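You operate a simulated robot arm through the tools that you are given. There is no shell and no other tool. Be economical: measure what you need, move in short steps, check, and stop when the job is done.

The job below is to be done with a simulated robot arm. You get a single attempt, and the scene is never put back.

Task
Put the citrus oil bottle marked "bergamot" from the long work table top on the grey note tray and the citrus oil bottle that says "lime" on the cream note tray.

The check looks at the end state, three seconds after you hand in, the way a careful person would. Anything else that was tipped, shoved, dropped, spilled or broken makes it a failure.

Robot
A 6-joint arm with a two-finger parallel gripper, fixed in place. Base frame: the origin is at the foot of the arm, x ahead of it, y to its left, z up; the work surface is at about z = 860. Readings come in mm, degrees, newtons and seconds.
With the tool pointing down near the work surface it reaches from about 360 to 760 mm from the base axis. Its first joint turns from -66.0 to 66.0 degrees. Payload 2.45 kg.
The TCP is the grasp point between the finger pads, 24 mm short of the fingertips. In the tool frame z runs along the fingers and y along their closing line. Largest opening 68 mm; finger width 17, thickness 10; the body of the gripper, 40 by 70 mm, starts 41 mm behind the TCP.
Orientation is told as [roll, pitch, yaw] about the base's x, y, z axes, in that order, counted from this pose: with the fingers straight down and closing along the base's y, the tool's x points along the base's -x, its y along +y and its z along -z.

Tools
- The arm moves only by the tool drive_tool. Its argument "increments" is text: rows parted by semicolons, each of 6 numbers parted by spaces: the shift along the tool's x, y, z in units of 500 mm (1.0 is 500 mm), then the turn, a rotation vector about the tool's x, y, z in units of 120 degrees (1.0 is 120 degrees). In form: dx dy dz ax ay az; .... A call has 1 to 8 rows; each row is the pose to reach, as a shift and turn from the pose commanded when the call began, along the tool's axes at that moment. "claw" is the opening, from 0 (shut) to 1 (fully open), set as the call begins (left out, the last holds). A call with a number of a shift or a turn outside -1 to 1 is refused whole. Rows are played at 5 a second. More than 50 mm and 8.6 degrees between two rows, or a gripper value outside its range, and nothing of the call is played. Where a pose cannot be reached the arm comes as near as it can. A force on the tool above 40 N (or 10 N above the force at the start of the call, whichever is more), or a blocked arm, ends the call early, and 0.2 s more pass. Each finger travels about 108 mm/s and halts on what it meets, pressing with about 30 N; the grip force reading is that of the motor and also rises with nothing between the fingers. The clock runs only during rows and for 0.2 s after the last one: add rows that repeat a pose to give the fingers time. It gives the time, the measured TCP pose, the force on the tool (base axes), the opening and the grip force at its end, in the units of the frame above (readings bear some noise), and new pictures: "views" is both (left out), scene, wrist or none.
- Cameras (640 x 400 px; columns grow to the right, rows downward): "scene" is fixed at [161.2, 412.6, 1452.1]; the picture's right is [-0.79, -0.61, 0.00], its down [-0.41, 0.54, -0.73] and it looks along [0.45, -0.58, -0.68] (base axes); focal length 310 px, centre (320, 200). "wrist" rides on the gripper at [84, 11, -75] in the tool frame; the picture's right is [-0.13, 0.99, 0.00], its down [-0.60, -0.08, -0.79] and it looks along [-0.79, -0.10, 0.61] (tool axes); focal length 251 px, centre (320, 200). There is no depth. A picture from a camera that has moved, and an enlarged one, comes with that camera's place and axes in the base frame and with its lens.
- inspect(camera, box): a new picture of the part [left, top, right, bottom] of that camera's present view, enlarged. No time passes.
- sign_off(): hands the job in; it is judged then, once.

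Go step by step. Nothing tells you positions but the pictures and the camera data: compare them with the known pose of the tool, close in by small moves and look again before you grip or let go. The budget is 90 turns and 170 pictures, counting those below and the enlarged ones. Unless the task says otherwise, let go and move clear before handing in, and close with one line.

The tools are called after ">>>" as name(argument=value, ...) on one line, values as JSON. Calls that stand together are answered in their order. drive_tool: Moves the arm, as the interface text tells. Its arguments: {"type":"object","properties":{"increments":{"type":"string"},"claw":{"type":"number"},"views":{"type":"string","enum":["both","scene","wrist","none"]}},"required":["increments"]} The other tools are called the same way: inspect (camera, box) takes an enlarged picture of a part of a camera's view; sign_off () hands the job in.

At the start:

```text
time_s: 0.0
tool_pos: [436.2, 4.7, 1187.4]
tool_rot: [0.0, 0.0, 0.0]
contact_force: [-0.5, -0.2, -0.4]
finger_gap: 68.0
gripper_force: 0.0
```

scene: 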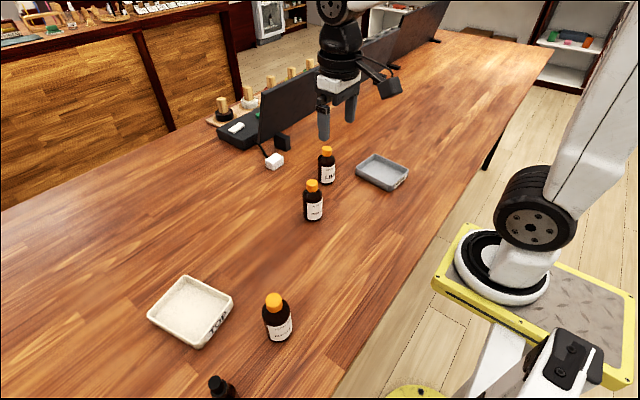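
wrist: 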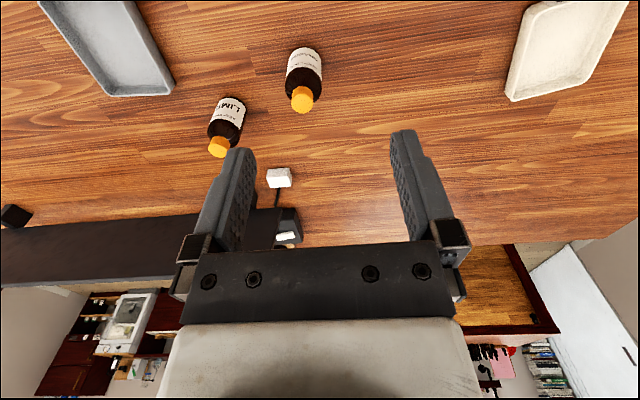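

I see three orange-capped bottles, a grey tray, and a cream tray. I'll enlarge the labels to tell which is which.

>>> inspect(camera="scene", box=[290, 130, 420, 230])

>>> inspect(camera="scene", box=[140, 270, 310, 400])

>>> inspect(camera="wrist", box=[190, 30, 350, 170])

```text
4.00 times, centred on (355, 180) of scene
camera zoom: at [161.2, 412.6, 1452.1], right [-0.79, -0.61, 0.0], down [-0.41, 0.54, -0.73], along [0.45, -0.58, -0.68], focal length 1240 px, centre (180, 280)
```

zoom: 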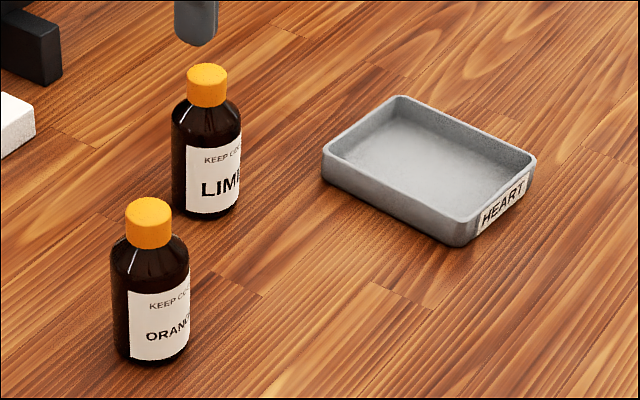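

```text
3.08 times, centred on (225, 335) of scene
camera zoom: at [161.2, 412.6, 1452.1], right [-0.79, -0.61, 0.0], down [-0.41, 0.54, -0.73], along [0.45, -0.58, -0.68], focal length 954 px, centre (612, -215)
```

zoom: 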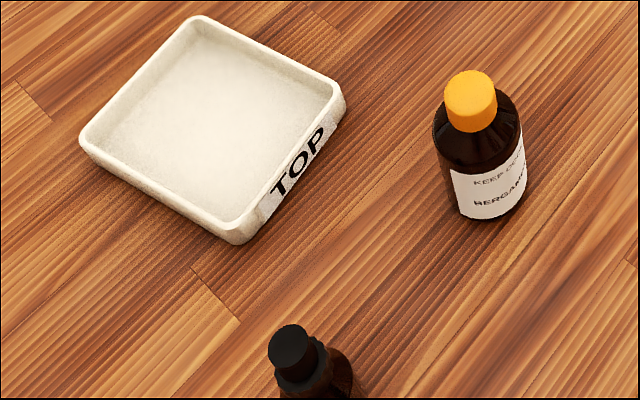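

```text
2.86 times, centred on (270, 100) of wrist
camera zoom: at [351.9, 15.7, 1262.1], right [0.13, 0.99, 0.0], down [0.6, -0.08, 0.79], along [0.79, -0.1, -0.61], focal length 718 px, centre (463, 486)
```

zoom: 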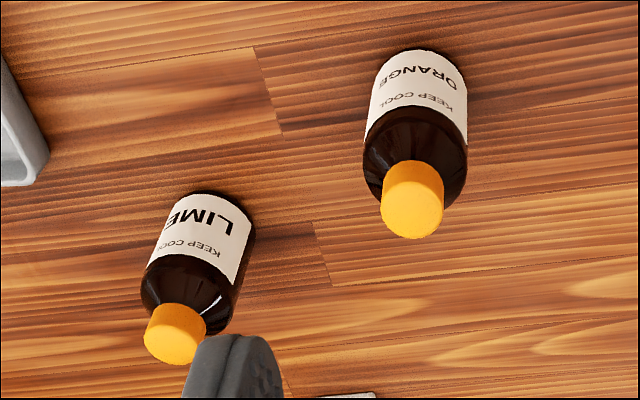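

I can read all three: bergamot is the near bottle at about (379, 258), lime about (584, -165), and orange about (525, -28) must stay put. The grey tray is near (468, -290) and the cream tray near (554, 331). Next I'll move above and short of the bergamot to measure it.

>>> drive_tool(increments="0.016 0.08 0.03 0 0 0; 0.032 0.16 0.06 0 0 0; 0.048 0.24 0.09 0 0 0; 0.064 0.32 0.12 0 0 0; 0.08 0.4 0.15 0 0 0; 0.096 0.46 0.18 0 0 0; 0.114 0.506 0.2 0 0 0; 0.114 0.506 0.2 0 0 0", claw=1)

```text
time_s: 1.8
tool_pos: [380.3, 258.9, 1085.9]
tool_rot: [-0.1, -0.1, -0.1]
contact_force: [-0.3, -0.8, 0.0]
finger_gap: 67.8
gripper_force: 0.1
camera wrist: at [295.8, 270.2, 1161.0], right [0.13, 0.99, 0.0], down [0.6, -0.08, 0.79], along [0.79, -0.1, -0.61], focal length 251 px, centre (320, 200)
```

scene: 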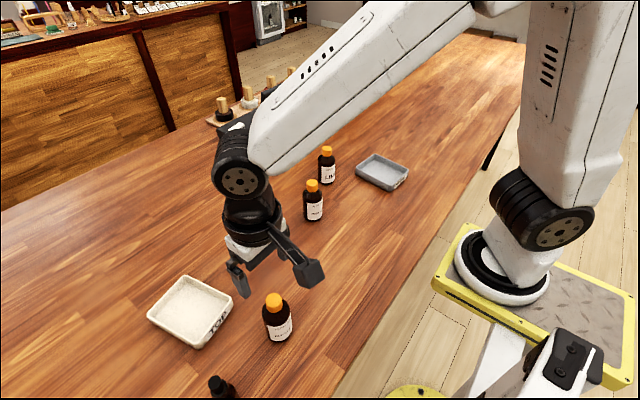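
wrist: 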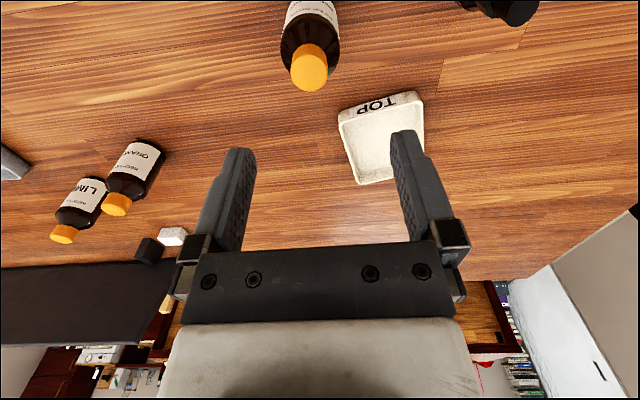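

The gripper is above the bergamot. I'll zoom both views to refine its axis and height.

>>> inspect(camera="wrist", box=[260, 0, 360, 100])

>>> inspect(camera="scene", box=[235, 280, 325, 350])

```text
4.00 times, centred on (310, 50) of wrist
camera zoom: at [295.8, 270.2, 1161.0], right [0.13, 0.99, 0.0], down [0.6, -0.08, 0.79], along [0.79, -0.1, -0.61], focal length 1006 px, centre (360, 800)
```

zoom: 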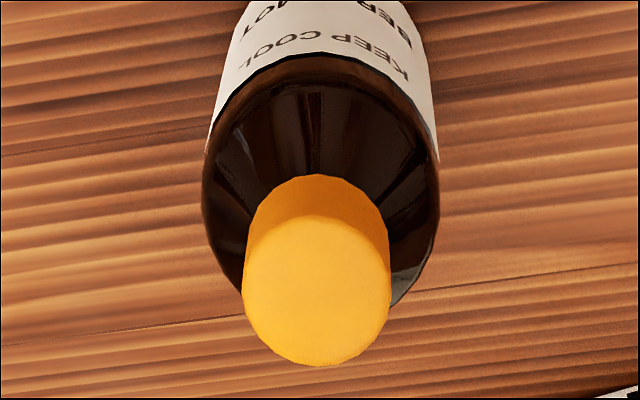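

```text
5.71 times, centred on (280, 315) of scene
camera zoom: at [161.2, 412.6, 1452.1], right [-0.79, -0.61, 0.0], down [-0.41, 0.54, -0.73], along [0.45, -0.58, -0.68], focal length 1772 px, centre (549, -457)
```

zoom: 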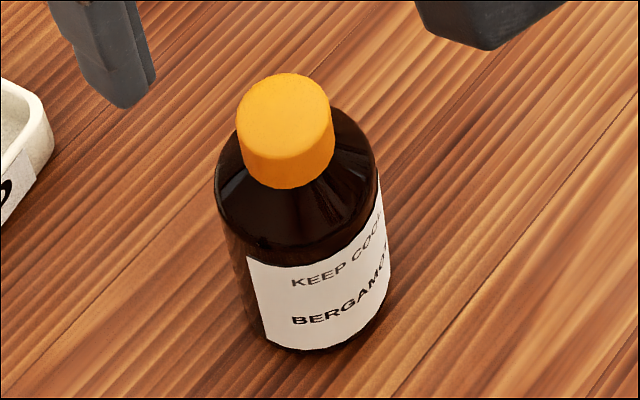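

The bergamot axis comes out near (388, 250), with the top at about z=972 and the body about 50 mm wide. I'll centre over it and lower to just above the cap to check.

>>> drive_tool(increments="-0.016 -0.018 0.06 0 0 0; -0.016 -0.018 0.12 0 0 0; -0.016 -0.018 0.166 0 0 0; -0.016 -0.018 0.166 0 0 0")

>>> inspect(camera="scene", box=[210, 250, 340, 360])

```text
time_s: 2.8
tool_pos: [388.9, 248.5, 1003.3]
tool_rot: [-0.1, 0.0, -0.1]
contact_force: [0.4, -0.7, -0.7]
finger_gap: 67.9
gripper_force: 0.1
camera wrist: at [304.1, 259.8, 1079.1], right [0.13, 0.99, 0.0], down [0.6, -0.08, 0.79], along [0.79, -0.1, -0.61], focal length 251 px, centre (320, 200)
```

scene: 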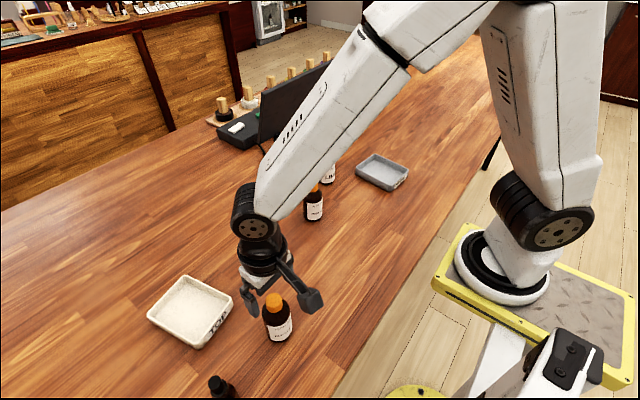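
wrist: 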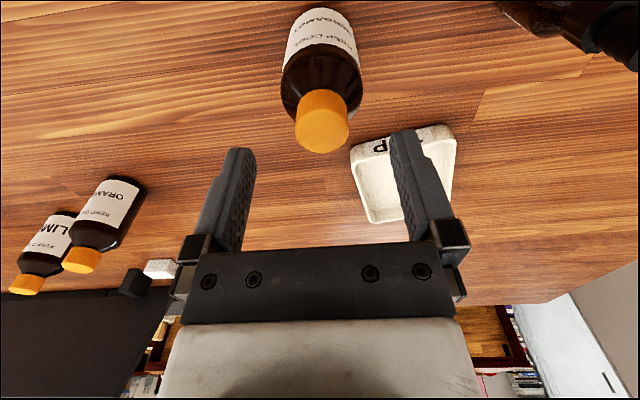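

```text
3.64 times, centred on (275, 305) of scene
camera zoom: at [161.2, 412.6, 1452.1], right [-0.79, -0.61, 0.0], down [-0.41, 0.54, -0.73], along [0.45, -0.58, -0.68], focal length 1128 px, centre (484, -182)
```

zoom: 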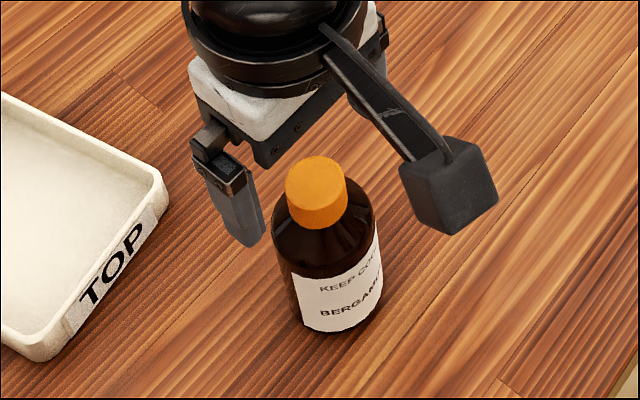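

The gripper is nearly aligned. One more zoom to fine-tune before I descend.

>>> inspect(camera="wrist", box=[220, 0, 420, 160])

```text
2.50 times, centred on (320, 80) of wrist
camera zoom: at [304.1, 259.8, 1079.1], right [0.13, 0.99, 0.0], down [0.6, -0.08, 0.79], along [0.79, -0.1, -0.61], focal length 629 px, centre (320, 500)
```

zoom: 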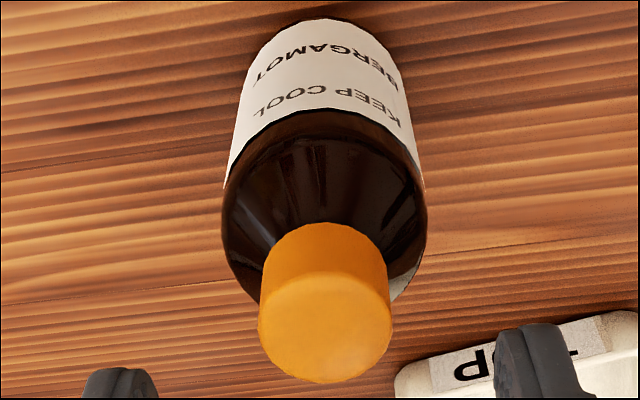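

The offset is about 2 mm. I'll correct it, descend to z≈938 with the fingers open, and check.

>>> drive_tool(increments="0.005 0.004 0 0 0 0; 0.005 0.004 0.045 0 0 0; 0.005 0.004 0.09 0 0 0; 0.005 0.004 0.13 0 0 0; 0.005 0.004 0.13 0 0 0")

>>> inspect(camera="scene", box=[210, 250, 340, 360])

```text
time_s: 4.0
tool_pos: [385.9, 249.6, 940.1]
tool_rot: [0.0, -0.2, -0.1]
contact_force: [0.6, 0.2, 0.6]
finger_gap: 68.0
gripper_force: 0.1
camera wrist: at [300.9, 261.0, 1015.0], right [0.13, 0.99, 0.0], down [0.6, -0.08, 0.79], along [0.79, -0.1, -0.61], focal length 251 px, centre (320, 200)
```

scene: 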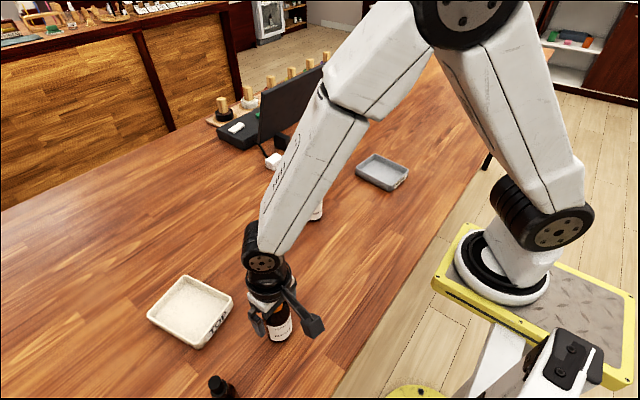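
wrist: 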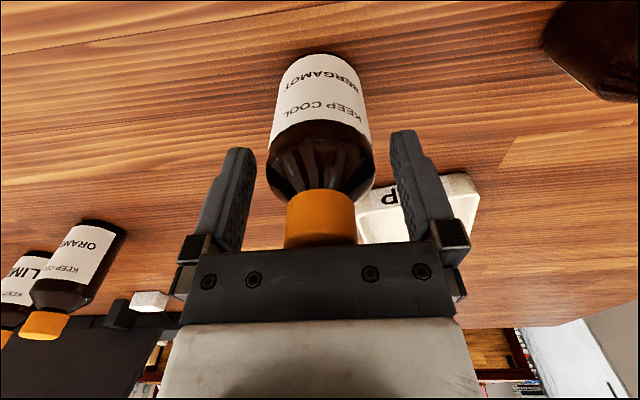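

```text
3.64 times, centred on (275, 305) of scene
camera zoom: at [161.2, 412.6, 1452.1], right [-0.79, -0.61, 0.0], down [-0.41, 0.54, -0.73], along [0.45, -0.58, -0.68], focal length 1128 px, centre (484, -182)
```

zoom: 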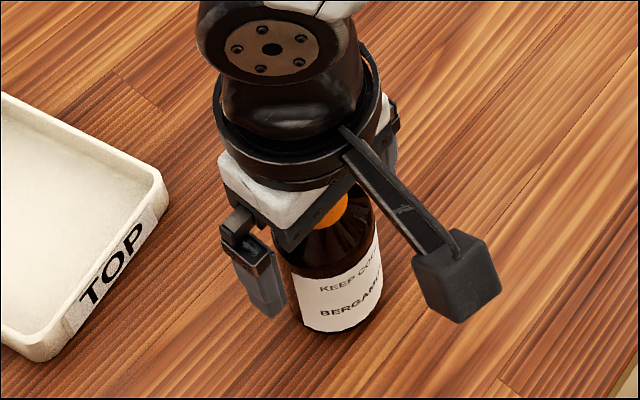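

The fingers straddle the upper body symmetrically, with tips below the shoulder. I'll close the gripper.

>>> drive_tool(increments="0 0 0 0 0 0; 0 0 0 0 0 0; 0 0 0 0 0 0", claw=0, views="both")

```text
time_s: 4.8
tool_pos: [383.8, 249.7, 939.7]
tool_rot: [-0.1, 0.0, 0.0]
contact_force: [0.3, -0.9, -0.3]
finger_gap: 48.6
gripper_force: 29.6
camera wrist: at [300.9, 260.9, 1015.2], right [0.13, 0.99, 0.0], down [0.6, -0.08, 0.79], along [0.79, -0.1, -0.61], focal length 251 px, centre (320, 200)
```

scene: 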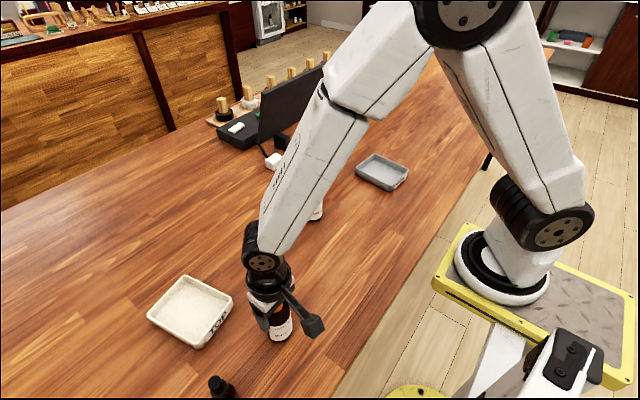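
wrist: 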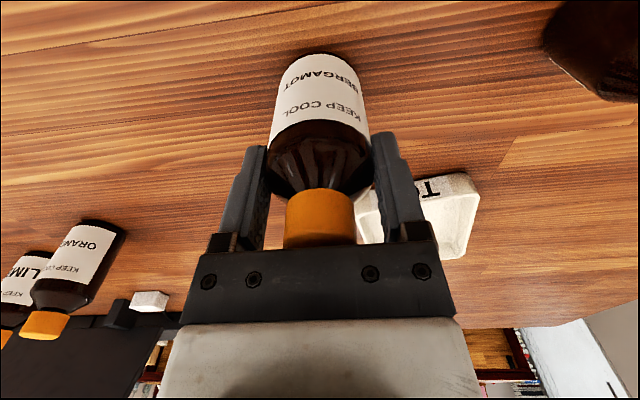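

The bottle is gripped (gap 48.6 mm). I'll lift it straight up.

>>> drive_tool(increments="0 0 -0.02 0 0 0; 0 0 -0.06 0 0 0; 0 0 -0.12 0 0 0; 0 0 -0.18 0 0 0; 0 0 -0.24 0 0 0; 0 0 -0.3 0 0 0; 0 0 -0.3 0 0 0")

```text
time_s: 6.4
tool_pos: [384.0, 250.2, 1090.5]
tool_rot: [0.0, 0.1, 0.1]
contact_force: [0.4, -0.1, -1.7]
finger_gap: 48.7
gripper_force: 30.0
camera wrist: at [300.0, 261.1, 1164.9], right [0.13, 0.99, 0.0], down [0.6, -0.08, 0.79], along [0.79, -0.1, -0.61], focal length 251 px, centre (320, 200)
```

scene: 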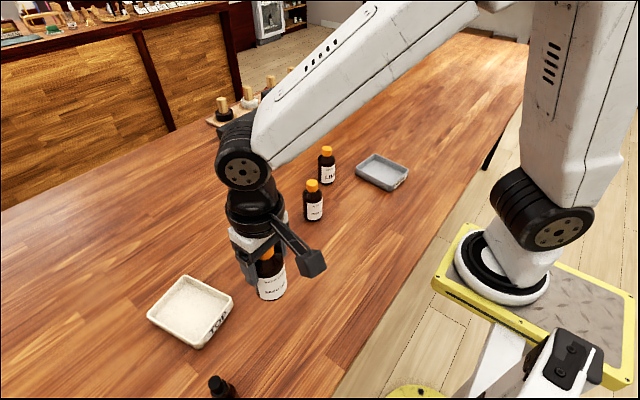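
wrist: 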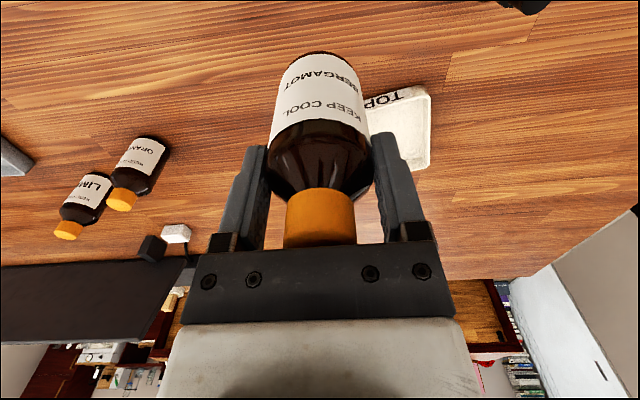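

The lift is clean. Next I'll carry the bottle toward the grey tray at about (467, -288).

>>> drive_tool(increments="-0.01 -0.05 0 0 0 0; -0.02 -0.14 0 0 0 0; -0.035 -0.23 0 0 0 0; -0.05 -0.32 0 0 0 0; -0.064 -0.41 0 0 0 0; -0.078 -0.5 0 0 0 0; -0.09 -0.57 0 0 0 0; -0.096 -0.62 0 0 0 0", views="none")

>>> drive_tool(increments="-0.01 -0.05 0 0 0 0; -0.02 -0.13 0 0 0 0; -0.035 -0.21 0 0 0 0; -0.05 -0.29 0 0 0 0; -0.06 -0.37 0 0 0 0; -0.066 -0.42 0 0 0 0; -0.07 -0.456 0 0 0 0; -0.07 -0.456 0 0 0 0")

```text
time_s: 8.2
tool_pos: [431.7, -61.1, 1088.2]
tool_rot: [-0.1, 0.0, 0.1]
contact_force: [-0.1, 0.0, -1.6]
finger_gap: 48.8
gripper_force: 30.4
```

```text
time_s: 10.0
tool_pos: [467.0, -290.9, 1087.9]
tool_rot: [0.0, 0.0, -0.1]
contact_force: [-0.5, 0.1, -1.5]
finger_gap: 48.7
gripper_force: 30.4
camera wrist: at [383.5, -277.5, 1163.0], right [0.13, 0.99, 0.0], down [0.6, -0.08, 0.79], along [0.79, -0.1, -0.61], focal length 251 px, centre (320, 200)
```

scene: 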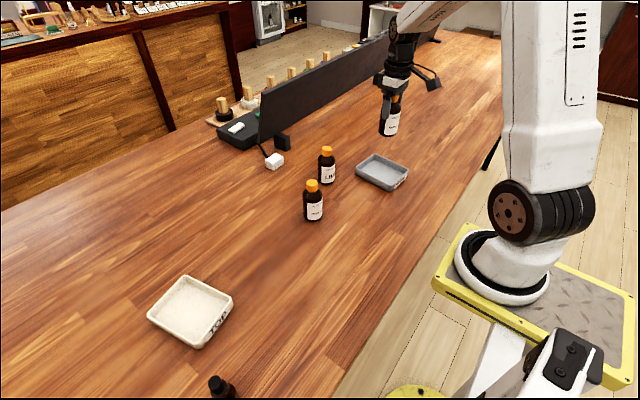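
wrist: 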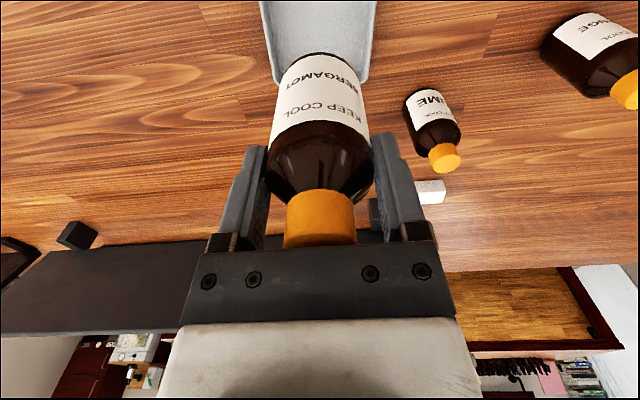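

The bottle is over the grey tray, whose centre I take as (470, -291) from both views. I'll lower it to just above the tray floor.

>>> drive_tool(increments="-0.006 0 0.05 0 0 0; -0.006 0 0.11 0 0 0; -0.006 0 0.17 0 0 0; -0.006 0 0.22 0 0 0; -0.006 0 0.25 0 0 0; -0.006 0 0.25 0 0 0")

>>> inspect(camera="scene", box=[320, 110, 440, 210])

```text
time_s: 11.4
tool_pos: [469.7, -288.7, 962.9]
tool_rot: [0.0, 0.1, 0.0]
contact_force: [0.2, -1.0, -1.2]
finger_gap: 49.0
gripper_force: 30.3
camera wrist: at [385.5, -277.5, 1038.3], right [0.13, 0.99, 0.0], down [0.6, -0.08, 0.79], along [0.79, -0.1, -0.61], focal length 251 px, centre (320, 200)
```

scene: 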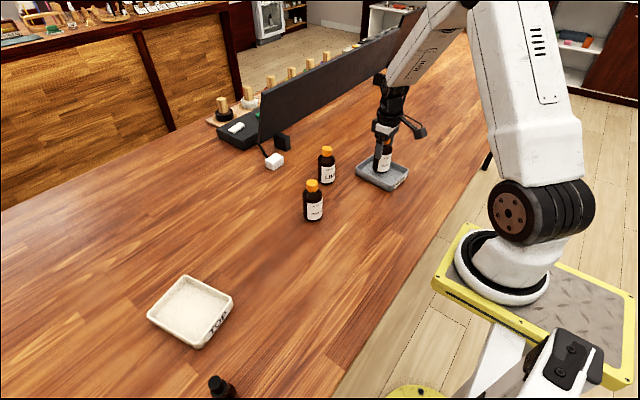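
wrist: 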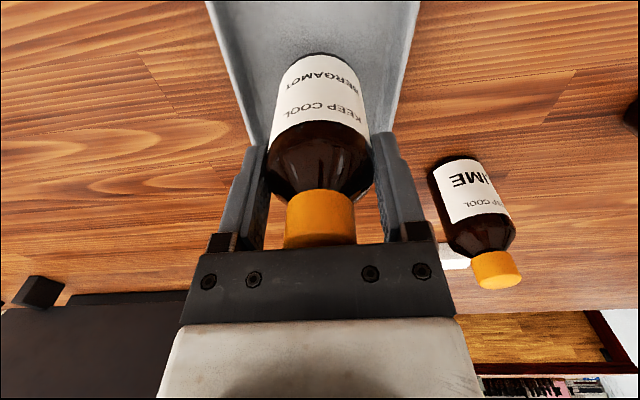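

```text
4.00 times, centred on (380, 160) of scene
camera zoom: at [161.2, 412.6, 1452.1], right [-0.79, -0.61, 0.0], down [-0.41, 0.54, -0.73], along [0.45, -0.58, -0.68], focal length 1240 px, centre (80, 360)
```

zoom: 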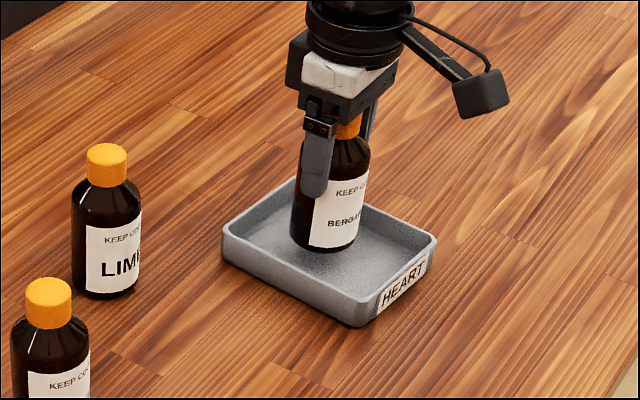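

The bottle sits inside the tray outline and the fingers are well above the rim. I'll lower it in small steps and watch the force.

>>> drive_tool(increments="0 0 0.012 0 0 0; 0 0 0.024 0 0 0; 0 0 0.024 0 0 0", views="none")

>>> drive_tool(increments="0 0 0.005 0 0 0; 0 0 0.005 0 0 0", views="none")

>>> drive_tool(increments="0 0 0.003 0 0 0; 0 0 0.003 0 0 0", views="scene")

```text
time_s: 12.2
tool_pos: [470.1, -288.4, 951.4]
tool_rot: [0.0, 0.1, 0.0]
contact_force: [-0.9, 0.6, -0.8]
finger_gap: 48.8
gripper_force: 30.5
```

```text
time_s: 12.8
tool_pos: [470.4, -288.0, 950.4]
tool_rot: [0.0, 0.0, 0.0]
contact_force: [-1.2, -0.2, -2.0]
finger_gap: 48.6
gripper_force: 30.4
```

```text
time_s: 13.4
tool_pos: [470.2, -288.1, 948.1]
tool_rot: [0.0, 0.1, 0.1]
contact_force: [-0.4, -0.3, -1.6]
finger_gap: 48.7
gripper_force: 30.1
```

scene: 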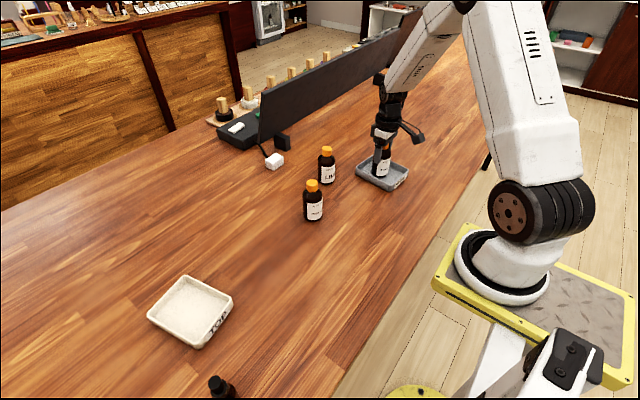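

There is no contact yet at 948, so I'll continue in 1.5 mm steps.

>>> drive_tool(increments="0 0 0.003 0 0 0; 0 0 0.003 0 0 0", views="none")

>>> drive_tool(increments="0 0 0.003 0 0 0; 0 0 0.003 0 0 0", views="none")

>>> inspect(camera="scene", box=[340, 130, 420, 200])

```text
time_s: 14.0
tool_pos: [468.4, -286.8, 946.6]
tool_rot: [0.0, 0.0, 0.0]
contact_force: [1.2, -0.3, -2.6]
finger_gap: 48.8
gripper_force: 29.9
```

```text
time_s: 14.6
tool_pos: [469.8, -288.3, 944.6]
tool_rot: [0.0, 0.0, 0.0]
contact_force: [-1.4, 0.4, 5.5]
finger_gap: 48.8
gripper_force: 29.9
```

```text
5.71 times, centred on (380, 165) of scene
camera zoom: at [161.1, 412.6, 1452.1], right [-0.79, -0.61, 0.0], down [-0.41, 0.54, -0.73], along [0.45, -0.58, -0.68], focal length 1772 px, centre (-23, 400)
```

zoom: 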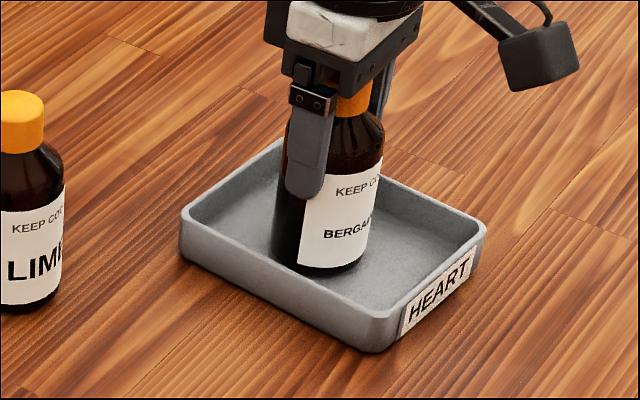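

It touched down on the tray floor (5.5 N). I'll open the gripper, then rise straight up.

>>> drive_tool(increments="0 0 0 0 0 0; 0 0 0 0 0 0; 0 0 0 0 0 0", claw=1, views="none")

>>> drive_tool(increments="0 0 -0.03 0 0 0; 0 0 -0.08 0 0 0; 0 0 -0.14 0 0 0; 0 0 -0.21 0 0 0; 0 0 -0.28 0 0 0; 0 0 -0.28 0 0 0")

>>> inspect(camera="scene", box=[300, 110, 420, 230])

```text
time_s: 15.4
tool_pos: [468.0, -286.6, 944.5]
tool_rot: [-0.1, 0.0, 0.1]
contact_force: [-0.1, 0.2, -0.5]
finger_gap: 68.3
gripper_force: 0.0
```

```text
time_s: 16.8
tool_pos: [471.1, -287.3, 1085.7]
tool_rot: [-0.1, 0.0, 0.0]
contact_force: [-0.1, 1.1, 0.1]
finger_gap: 68.2
gripper_force: 0.0
camera wrist: at [387.0, -277.3, 1159.7], right [0.13, 0.99, 0.0], down [0.6, -0.08, 0.79], along [0.79, -0.1, -0.61], focal length 251 px, centre (320, 200)
```

scene: 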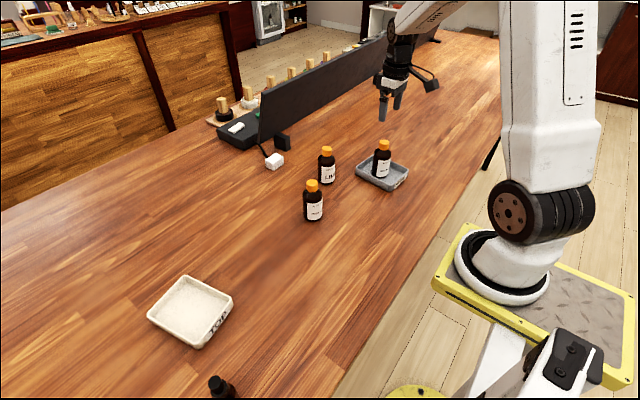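
wrist: 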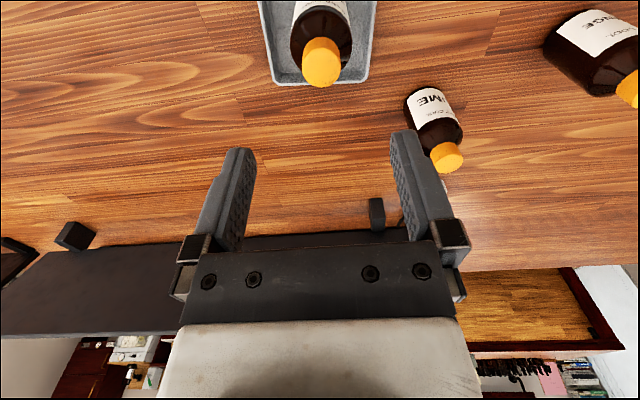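

```text
3.33 times, centred on (360, 170) of scene
camera zoom: at [161.2, 412.6, 1452.1], right [-0.79, -0.61, 0.0], down [-0.41, 0.54, -0.73], along [0.45, -0.58, -0.68], focal length 1034 px, centre (187, 300)
```

zoom: 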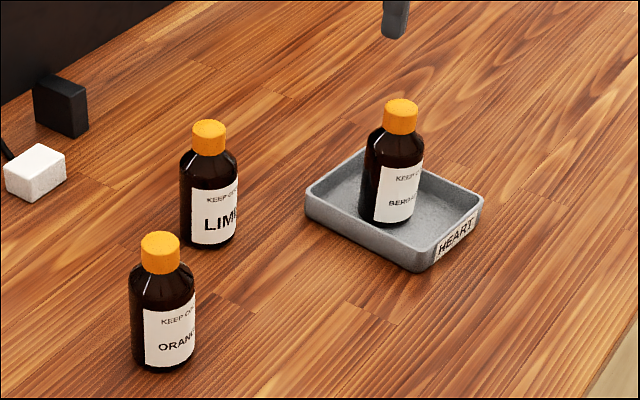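

The bergamot stands upright in the grey tray. Lime is near (584, -170), so I'll move above it and lower to just above its cap.

>>> drive_tool(increments="-0.05 0.05 0 0 0 0; -0.11 0.11 0 0 0 0; -0.17 0.17 0 0 0 0; -0.227 0.234 0 0 0 0; -0.227 0.234 0.07 0 0 0; -0.227 0.234 0.13 0 0 0; -0.227 0.234 0.16 0 0 0; -0.227 0.234 0.16 0 0 0")

>>> inspect(camera="wrist", box=[220, 0, 420, 160])

>>> inspect(camera="scene", box=[270, 120, 370, 220])

```text
time_s: 18.6
tool_pos: [583.4, -170.3, 1006.2]
tool_rot: [0.0, 0.0, 0.0]
contact_force: [-0.7, -0.4, 1.3]
finger_gap: 68.1
gripper_force: 0.0
camera wrist: at [499.9, -160.0, 1081.7], right [0.13, 0.99, 0.0], down [0.6, -0.08, 0.79], along [0.79, -0.1, -0.61], focal length 251 px, centre (320, 200)
```

scene: 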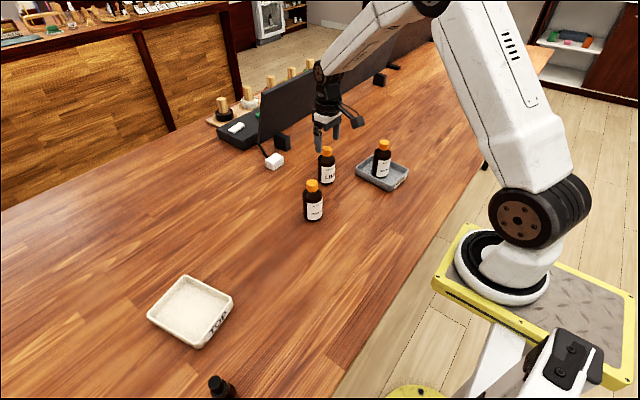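
wrist: 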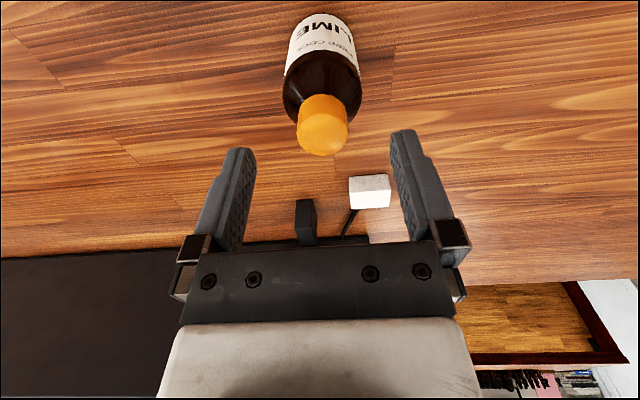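

```text
2.50 times, centred on (320, 80) of wrist
camera zoom: at [499.9, -160.0, 1081.7], right [0.13, 0.99, 0.0], down [0.6, -0.08, 0.79], along [0.79, -0.1, -0.61], focal length 629 px, centre (320, 500)
```

zoom: 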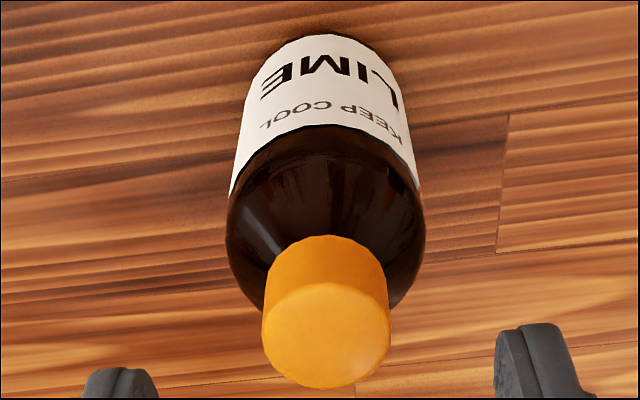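

```text
4.00 times, centred on (320, 170) of scene
camera zoom: at [161.2, 412.6, 1452.1], right [-0.79, -0.61, 0.0], down [-0.41, 0.54, -0.73], along [0.45, -0.58, -0.68], focal length 1240 px, centre (320, 320)
```

zoom: 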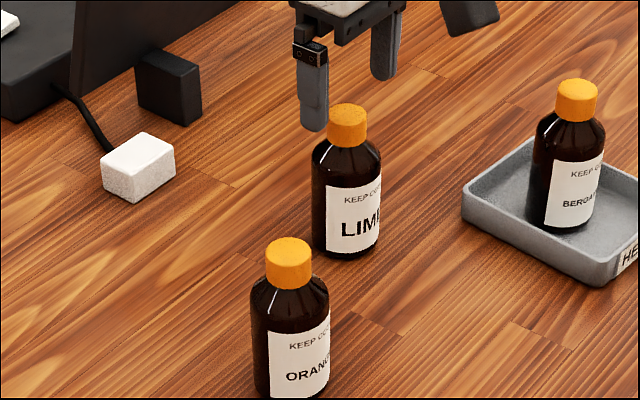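

The alignment is good to about 1–2 mm. I'll descend to z≈940 and close.

>>> drive_tool(increments="-0.003 0.0025 0 0 0 0; -0.003 0.0025 0.045 0 0 0; -0.003 0.0025 0.09 0 0 0; -0.003 0.0025 0.132 0 0 0; -0.003 0.0025 0.132 0 0 0", views="wrist")

>>> inspect(camera="scene", box=[270, 120, 370, 220])

```text
time_s: 19.8
tool_pos: [583.5, -169.8, 940.8]
tool_rot: [0.1, 0.0, 0.0]
contact_force: [-0.2, -0.5, -0.2]
finger_gap: 68.1
gripper_force: 0.1
camera wrist: at [500.5, -158.8, 1014.9], right [0.13, 0.99, 0.0], down [0.6, -0.08, 0.79], along [0.79, -0.1, -0.61], focal length 251 px, centre (320, 200)
```

wrist: 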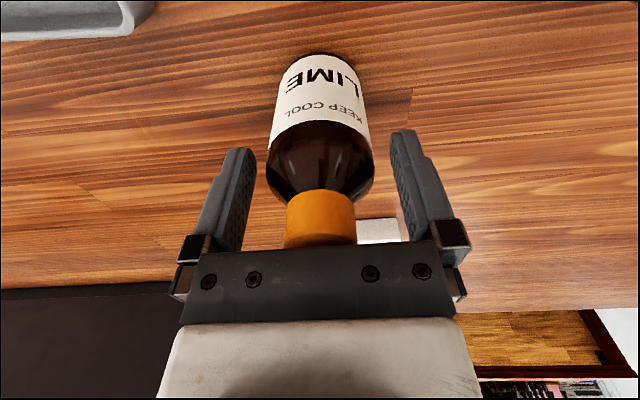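

```text
4.00 times, centred on (320, 170) of scene
camera zoom: at [161.2, 412.6, 1452.1], right [-0.79, -0.61, 0.0], down [-0.41, 0.54, -0.73], along [0.45, -0.58, -0.68], focal length 1240 px, centre (320, 320)
```

zoom: 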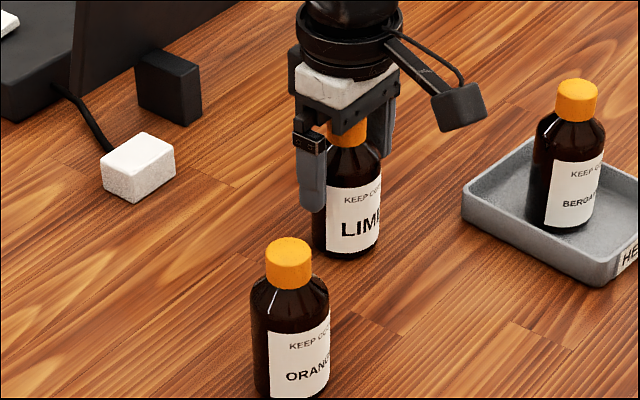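

The wrist view matches the bergamot grasp exactly. I'll close and lift.

>>> drive_tool(increments="0 0 0 0 0 0; 0 0 0 0 0 0; 0 0 0 0 0 0", claw=0, views="none")

>>> drive_tool(increments="0 0 -0.02 0 0 0; 0 0 -0.06 0 0 0; 0 0 -0.12 0 0 0; 0 0 -0.18 0 0 0; 0 0 -0.24 0 0 0; 0 0 -0.3 0 0 0; 0 0 -0.3 0 0 0")

```text
time_s: 20.6
tool_pos: [584.4, -170.8, 938.8]
tool_rot: [0.0, 0.0, 0.0]
contact_force: [0.3, -0.5, -0.5]
finger_gap: 48.6
gripper_force: 29.6
```

```text
time_s: 22.2
tool_pos: [585.6, -170.7, 1089.7]
tool_rot: [-0.1, 0.0, 0.0]
contact_force: [-0.3, -0.5, -1.6]
finger_gap: 48.7
gripper_force: 29.8
camera wrist: at [502.1, -159.3, 1164.6], right [0.13, 0.99, 0.0], down [0.6, -0.08, 0.79], along [0.79, -0.1, -0.61], focal length 251 px, centre (320, 200)
```

scene: 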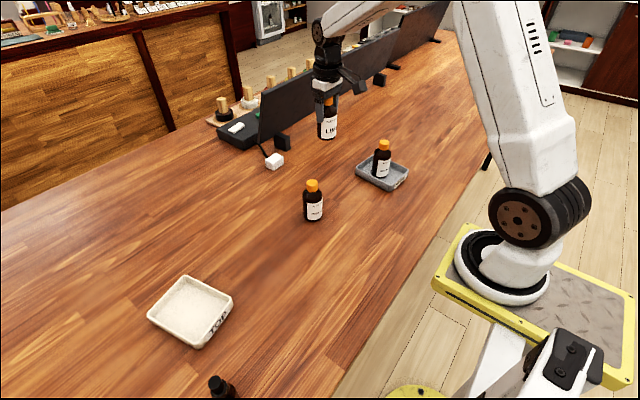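
wrist: 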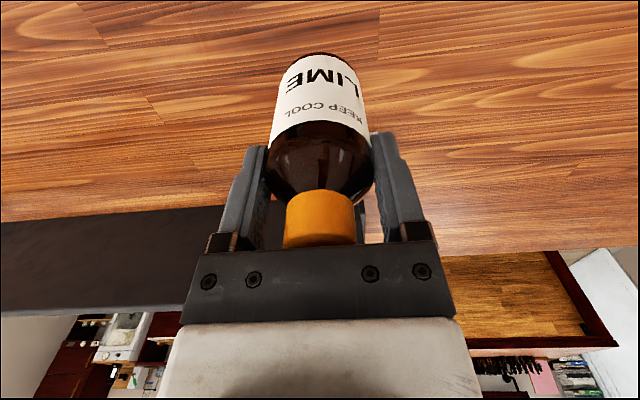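

Lime is lifted and clear. I'll carry it to the cream tray at about (551, 329).

>>> drive_tool(increments="0.004 0.05 0 0 0 0; 0.01 0.13 0 0 0 0; 0.016 0.21 0 0 0 0; 0.022 0.29 0 0 0 0; 0.028 0.37 0 0 0 0; 0.033 0.44 0 0 0 0; 0.036 0.5 0 0 0 0; 0.036 0.5 0 0 0 0", views="none")

>>> drive_tool(increments="0.004 0.05 0 0 0 0; 0.01 0.13 0 0 0 0; 0.016 0.21 0 0 0 0; 0.022 0.29 0 0 0 0; 0.028 0.37 0 0 0 0; 0.032 0.44 0 0 0 0; 0.034 0.498 0 0 0 0; 0.034 0.498 0 0 0 0")

```text
time_s: 24.0
tool_pos: [566.8, 80.5, 1087.8]
tool_rot: [0.1, -0.1, 0.0]
contact_force: [0.6, -0.4, -2.0]
finger_gap: 48.5
gripper_force: 29.7
```

```text
time_s: 25.8
tool_pos: [551.5, 329.8, 1088.4]
tool_rot: [0.0, 0.0, 0.0]
contact_force: [-0.3, 0.5, -0.7]
finger_gap: 48.3
gripper_force: 29.9
camera wrist: at [467.4, 341.0, 1163.3], right [0.13, 0.99, 0.0], down [0.6, -0.08, 0.79], along [0.79, -0.1, -0.61], focal length 251 px, centre (320, 200)
```

scene: 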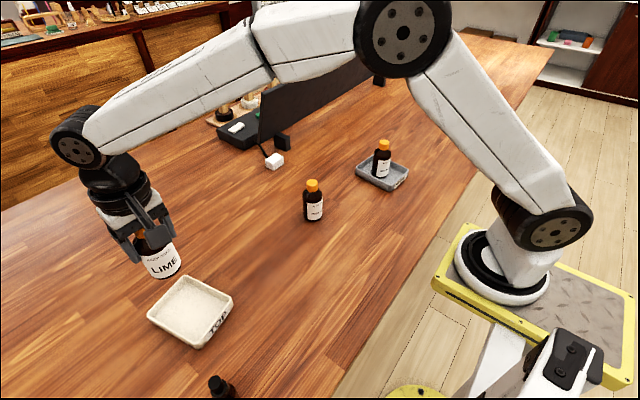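
wrist: 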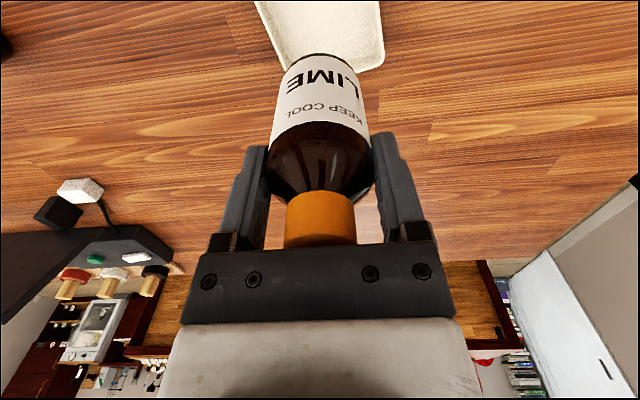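

The wrist view agrees with my tray corner estimate. I'll lower to just above the tray floor.

>>> drive_tool(increments="0 0 0.05 0 0 0; 0 0 0.11 0 0 0; 0 0 0.17 0 0 0; 0 0 0.22 0 0 0; 0 0 0.25 0 0 0; 0 0 0.25 0 0 0")

>>> inspect(camera="scene", box=[120, 230, 260, 360])

```text
time_s: 27.2
tool_pos: [549.4, 328.5, 963.7]
tool_rot: [0.0, 0.0, -0.1]
contact_force: [1.3, -1.3, -1.5]
finger_gap: 48.4
gripper_force: 29.8
camera wrist: at [466.4, 339.9, 1039.3], right [0.13, 0.99, 0.0], down [0.6, -0.08, 0.79], along [0.79, -0.1, -0.61], focal length 251 px, centre (320, 200)
```

scene: 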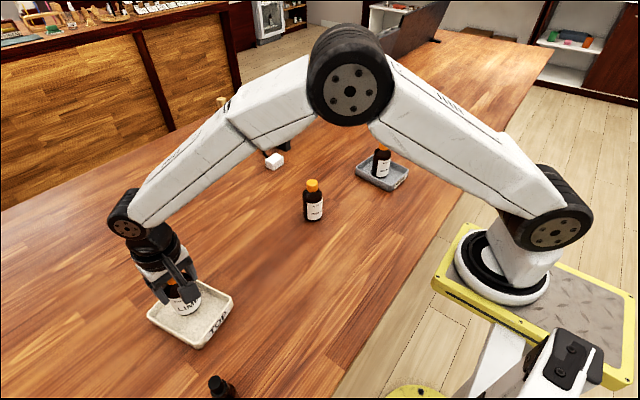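
wrist: 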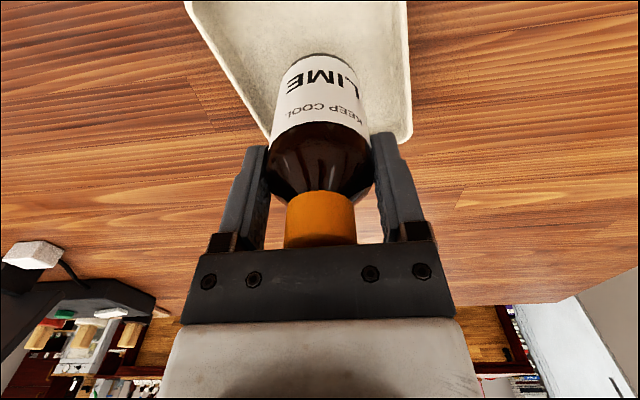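

```text
3.08 times, centred on (190, 295) of scene
camera zoom: at [161.2, 412.6, 1452.1], right [-0.79, -0.61, 0.0], down [-0.41, 0.54, -0.73], along [0.45, -0.58, -0.68], focal length 954 px, centre (720, -92)
```

zoom: 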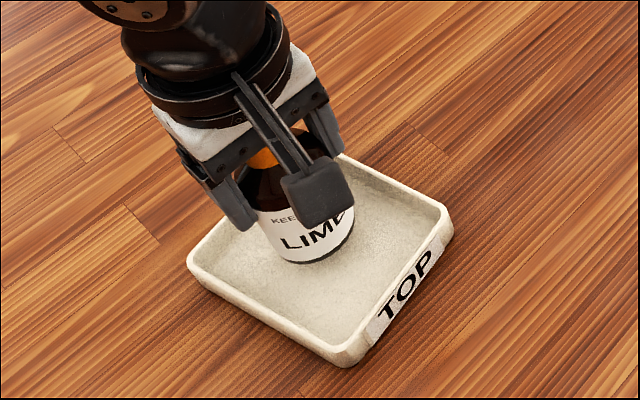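

The bottle is well inside the cream tray. I'll lower it gently until it touches.

>>> drive_tool(increments="0 0 0.012 0 0 0; 0 0 0.024 0 0 0; 0 0 0.03 0 0 0; 0 0 0.03 0 0 0", views="none")

>>> drive_tool(increments="0 0 0.003 0 0 0; 0 0 0.003 0 0 0", views="none")

>>> inspect(camera="scene", box=[120, 230, 260, 360])

```text
time_s: 28.2
tool_pos: [550.3, 328.3, 950.0]
tool_rot: [0.0, -0.1, 0.1]
contact_force: [0.3, -0.5, -2.4]
finger_gap: 48.6
gripper_force: 29.7
```

```text
time_s: 28.8
tool_pos: [550.0, 329.7, 946.8]
tool_rot: [0.0, -0.1, 0.0]
contact_force: [0.4, 0.2, -1.0]
finger_gap: 48.4
gripper_force: 29.9
```

```text
3.08 times, centred on (190, 295) of scene
camera zoom: at [161.2, 412.6, 1452.1], right [-0.79, -0.61, 0.0], down [-0.41, 0.54, -0.73], along [0.45, -0.58, -0.68], focal length 954 px, centre (720, -92)
```

zoom: 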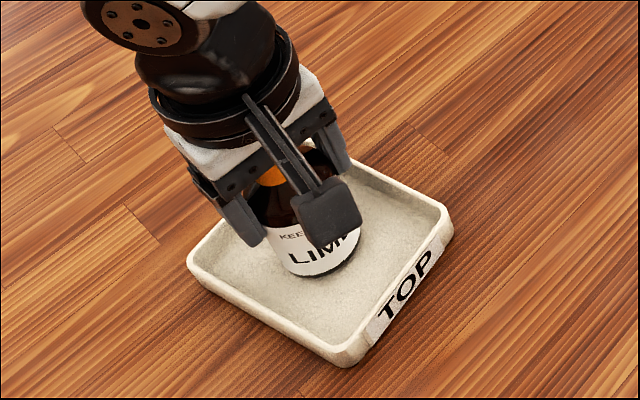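

There is no contact yet, so I'll take two more small steps.

>>> drive_tool(increments="0 0 0.003 0 0 0; 0 0 0.003 0 0 0", views="none")

>>> drive_tool(increments="0 0 0.002 0 0 0; 0 0 0.002 0 0 0", views="none")

```text
time_s: 29.4
tool_pos: [549.9, 328.8, 946.2]
tool_rot: [0.0, 0.0, 0.0]
contact_force: [0.1, 1.4, -2.6]
finger_gap: 48.3
gripper_force: 29.4
```

```text
time_s: 30.0
tool_pos: [549.0, 329.2, 944.7]
tool_rot: [0.1, 0.0, 0.1]
contact_force: [-0.4, 0.3, -1.6]
finger_gap: 48.5
gripper_force: 29.6
```

The force is still just the weight of the bottle. I'll step down again.

>>> drive_tool(increments="0 0 0.003 0 0 0; 0 0 0.003 0 0 0", views="none")

```text
time_s: 30.6
tool_pos: [549.7, 330.1, 945.2]
tool_rot: [0.0, -0.1, 0.1]
contact_force: [-2.8, -0.3, 8.1]
finger_gap: 48.2
gripper_force: 30.0
```

The bottle is on the tray floor (8 N). I'll open and rise straight up.

>>> drive_tool(increments="0 0 0 0 0 0; 0 0 0 0 0 0; 0 0 0 0 0 0", claw=1, views="none")

>>> drive_tool(increments="0 0 -0.03 0 0 0; 0 0 -0.08 0 0 0; 0 0 -0.14 0 0 0; 0 0 -0.21 0 0 0; 0 0 -0.29 0 0 0; 0 0 -0.36 0 0 0; 0 0 -0.36 0 0 0")

>>> inspect(camera="scene", box=[120, 230, 260, 360])

```text
time_s: 31.4
tool_pos: [550.1, 330.0, 944.7]
tool_rot: [0.0, 0.1, 0.0]
contact_force: [-0.9, -0.5, -0.7]
finger_gap: 67.9
gripper_force: 0.1
```

```text
time_s: 33.0
tool_pos: [550.9, 329.4, 1124.5]
tool_rot: [0.0, 0.0, 0.0]
contact_force: [-0.4, -0.5, 0.0]
finger_gap: 68.5
gripper_force: 0.1
camera wrist: at [467.5, 341.3, 1200.0], right [0.13, 0.99, 0.0], down [0.6, -0.08, 0.79], along [0.79, -0.1, -0.61], focal length 251 px, centre (320, 200)
```

scene: 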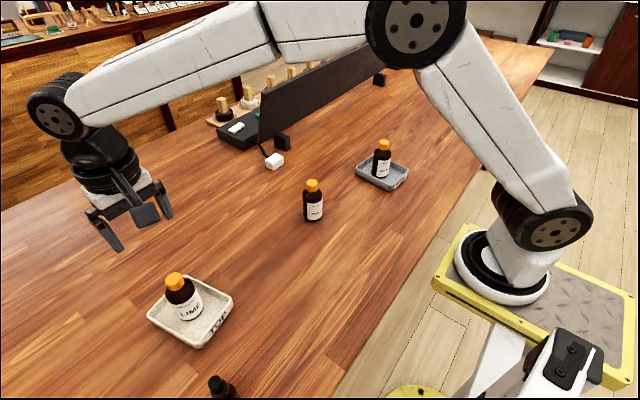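
wrist: 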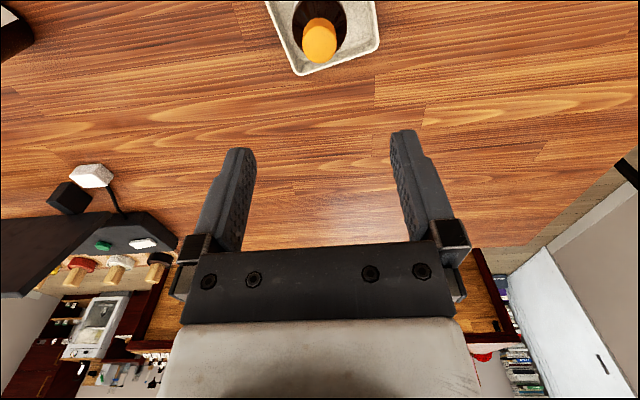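

```text
3.08 times, centred on (190, 295) of scene
camera zoom: at [161.2, 412.6, 1452.1], right [-0.79, -0.61, 0.0], down [-0.41, 0.54, -0.73], along [0.45, -0.58, -0.68], focal length 954 px, centre (720, -92)
```

zoom: 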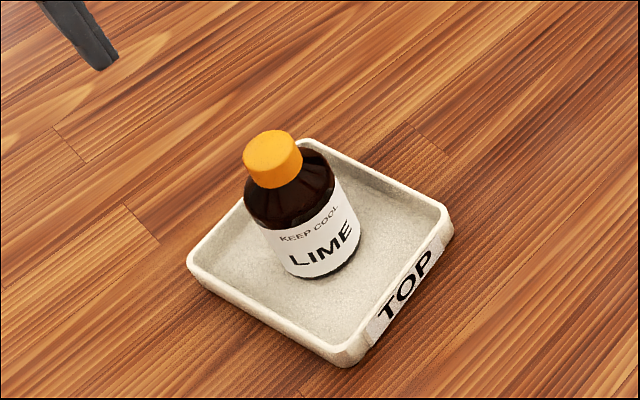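

Both bottles stand upright in their trays, the other objects are undisturbed, and the arm is clear. I'm handing in.

>>> sign_off()

```text
The job is handed in.
```

The bergamot bottle is standing on the grey tray and the lime bottle on the cream tray; I saw nothing else tipped or moved, and the job is handed in.
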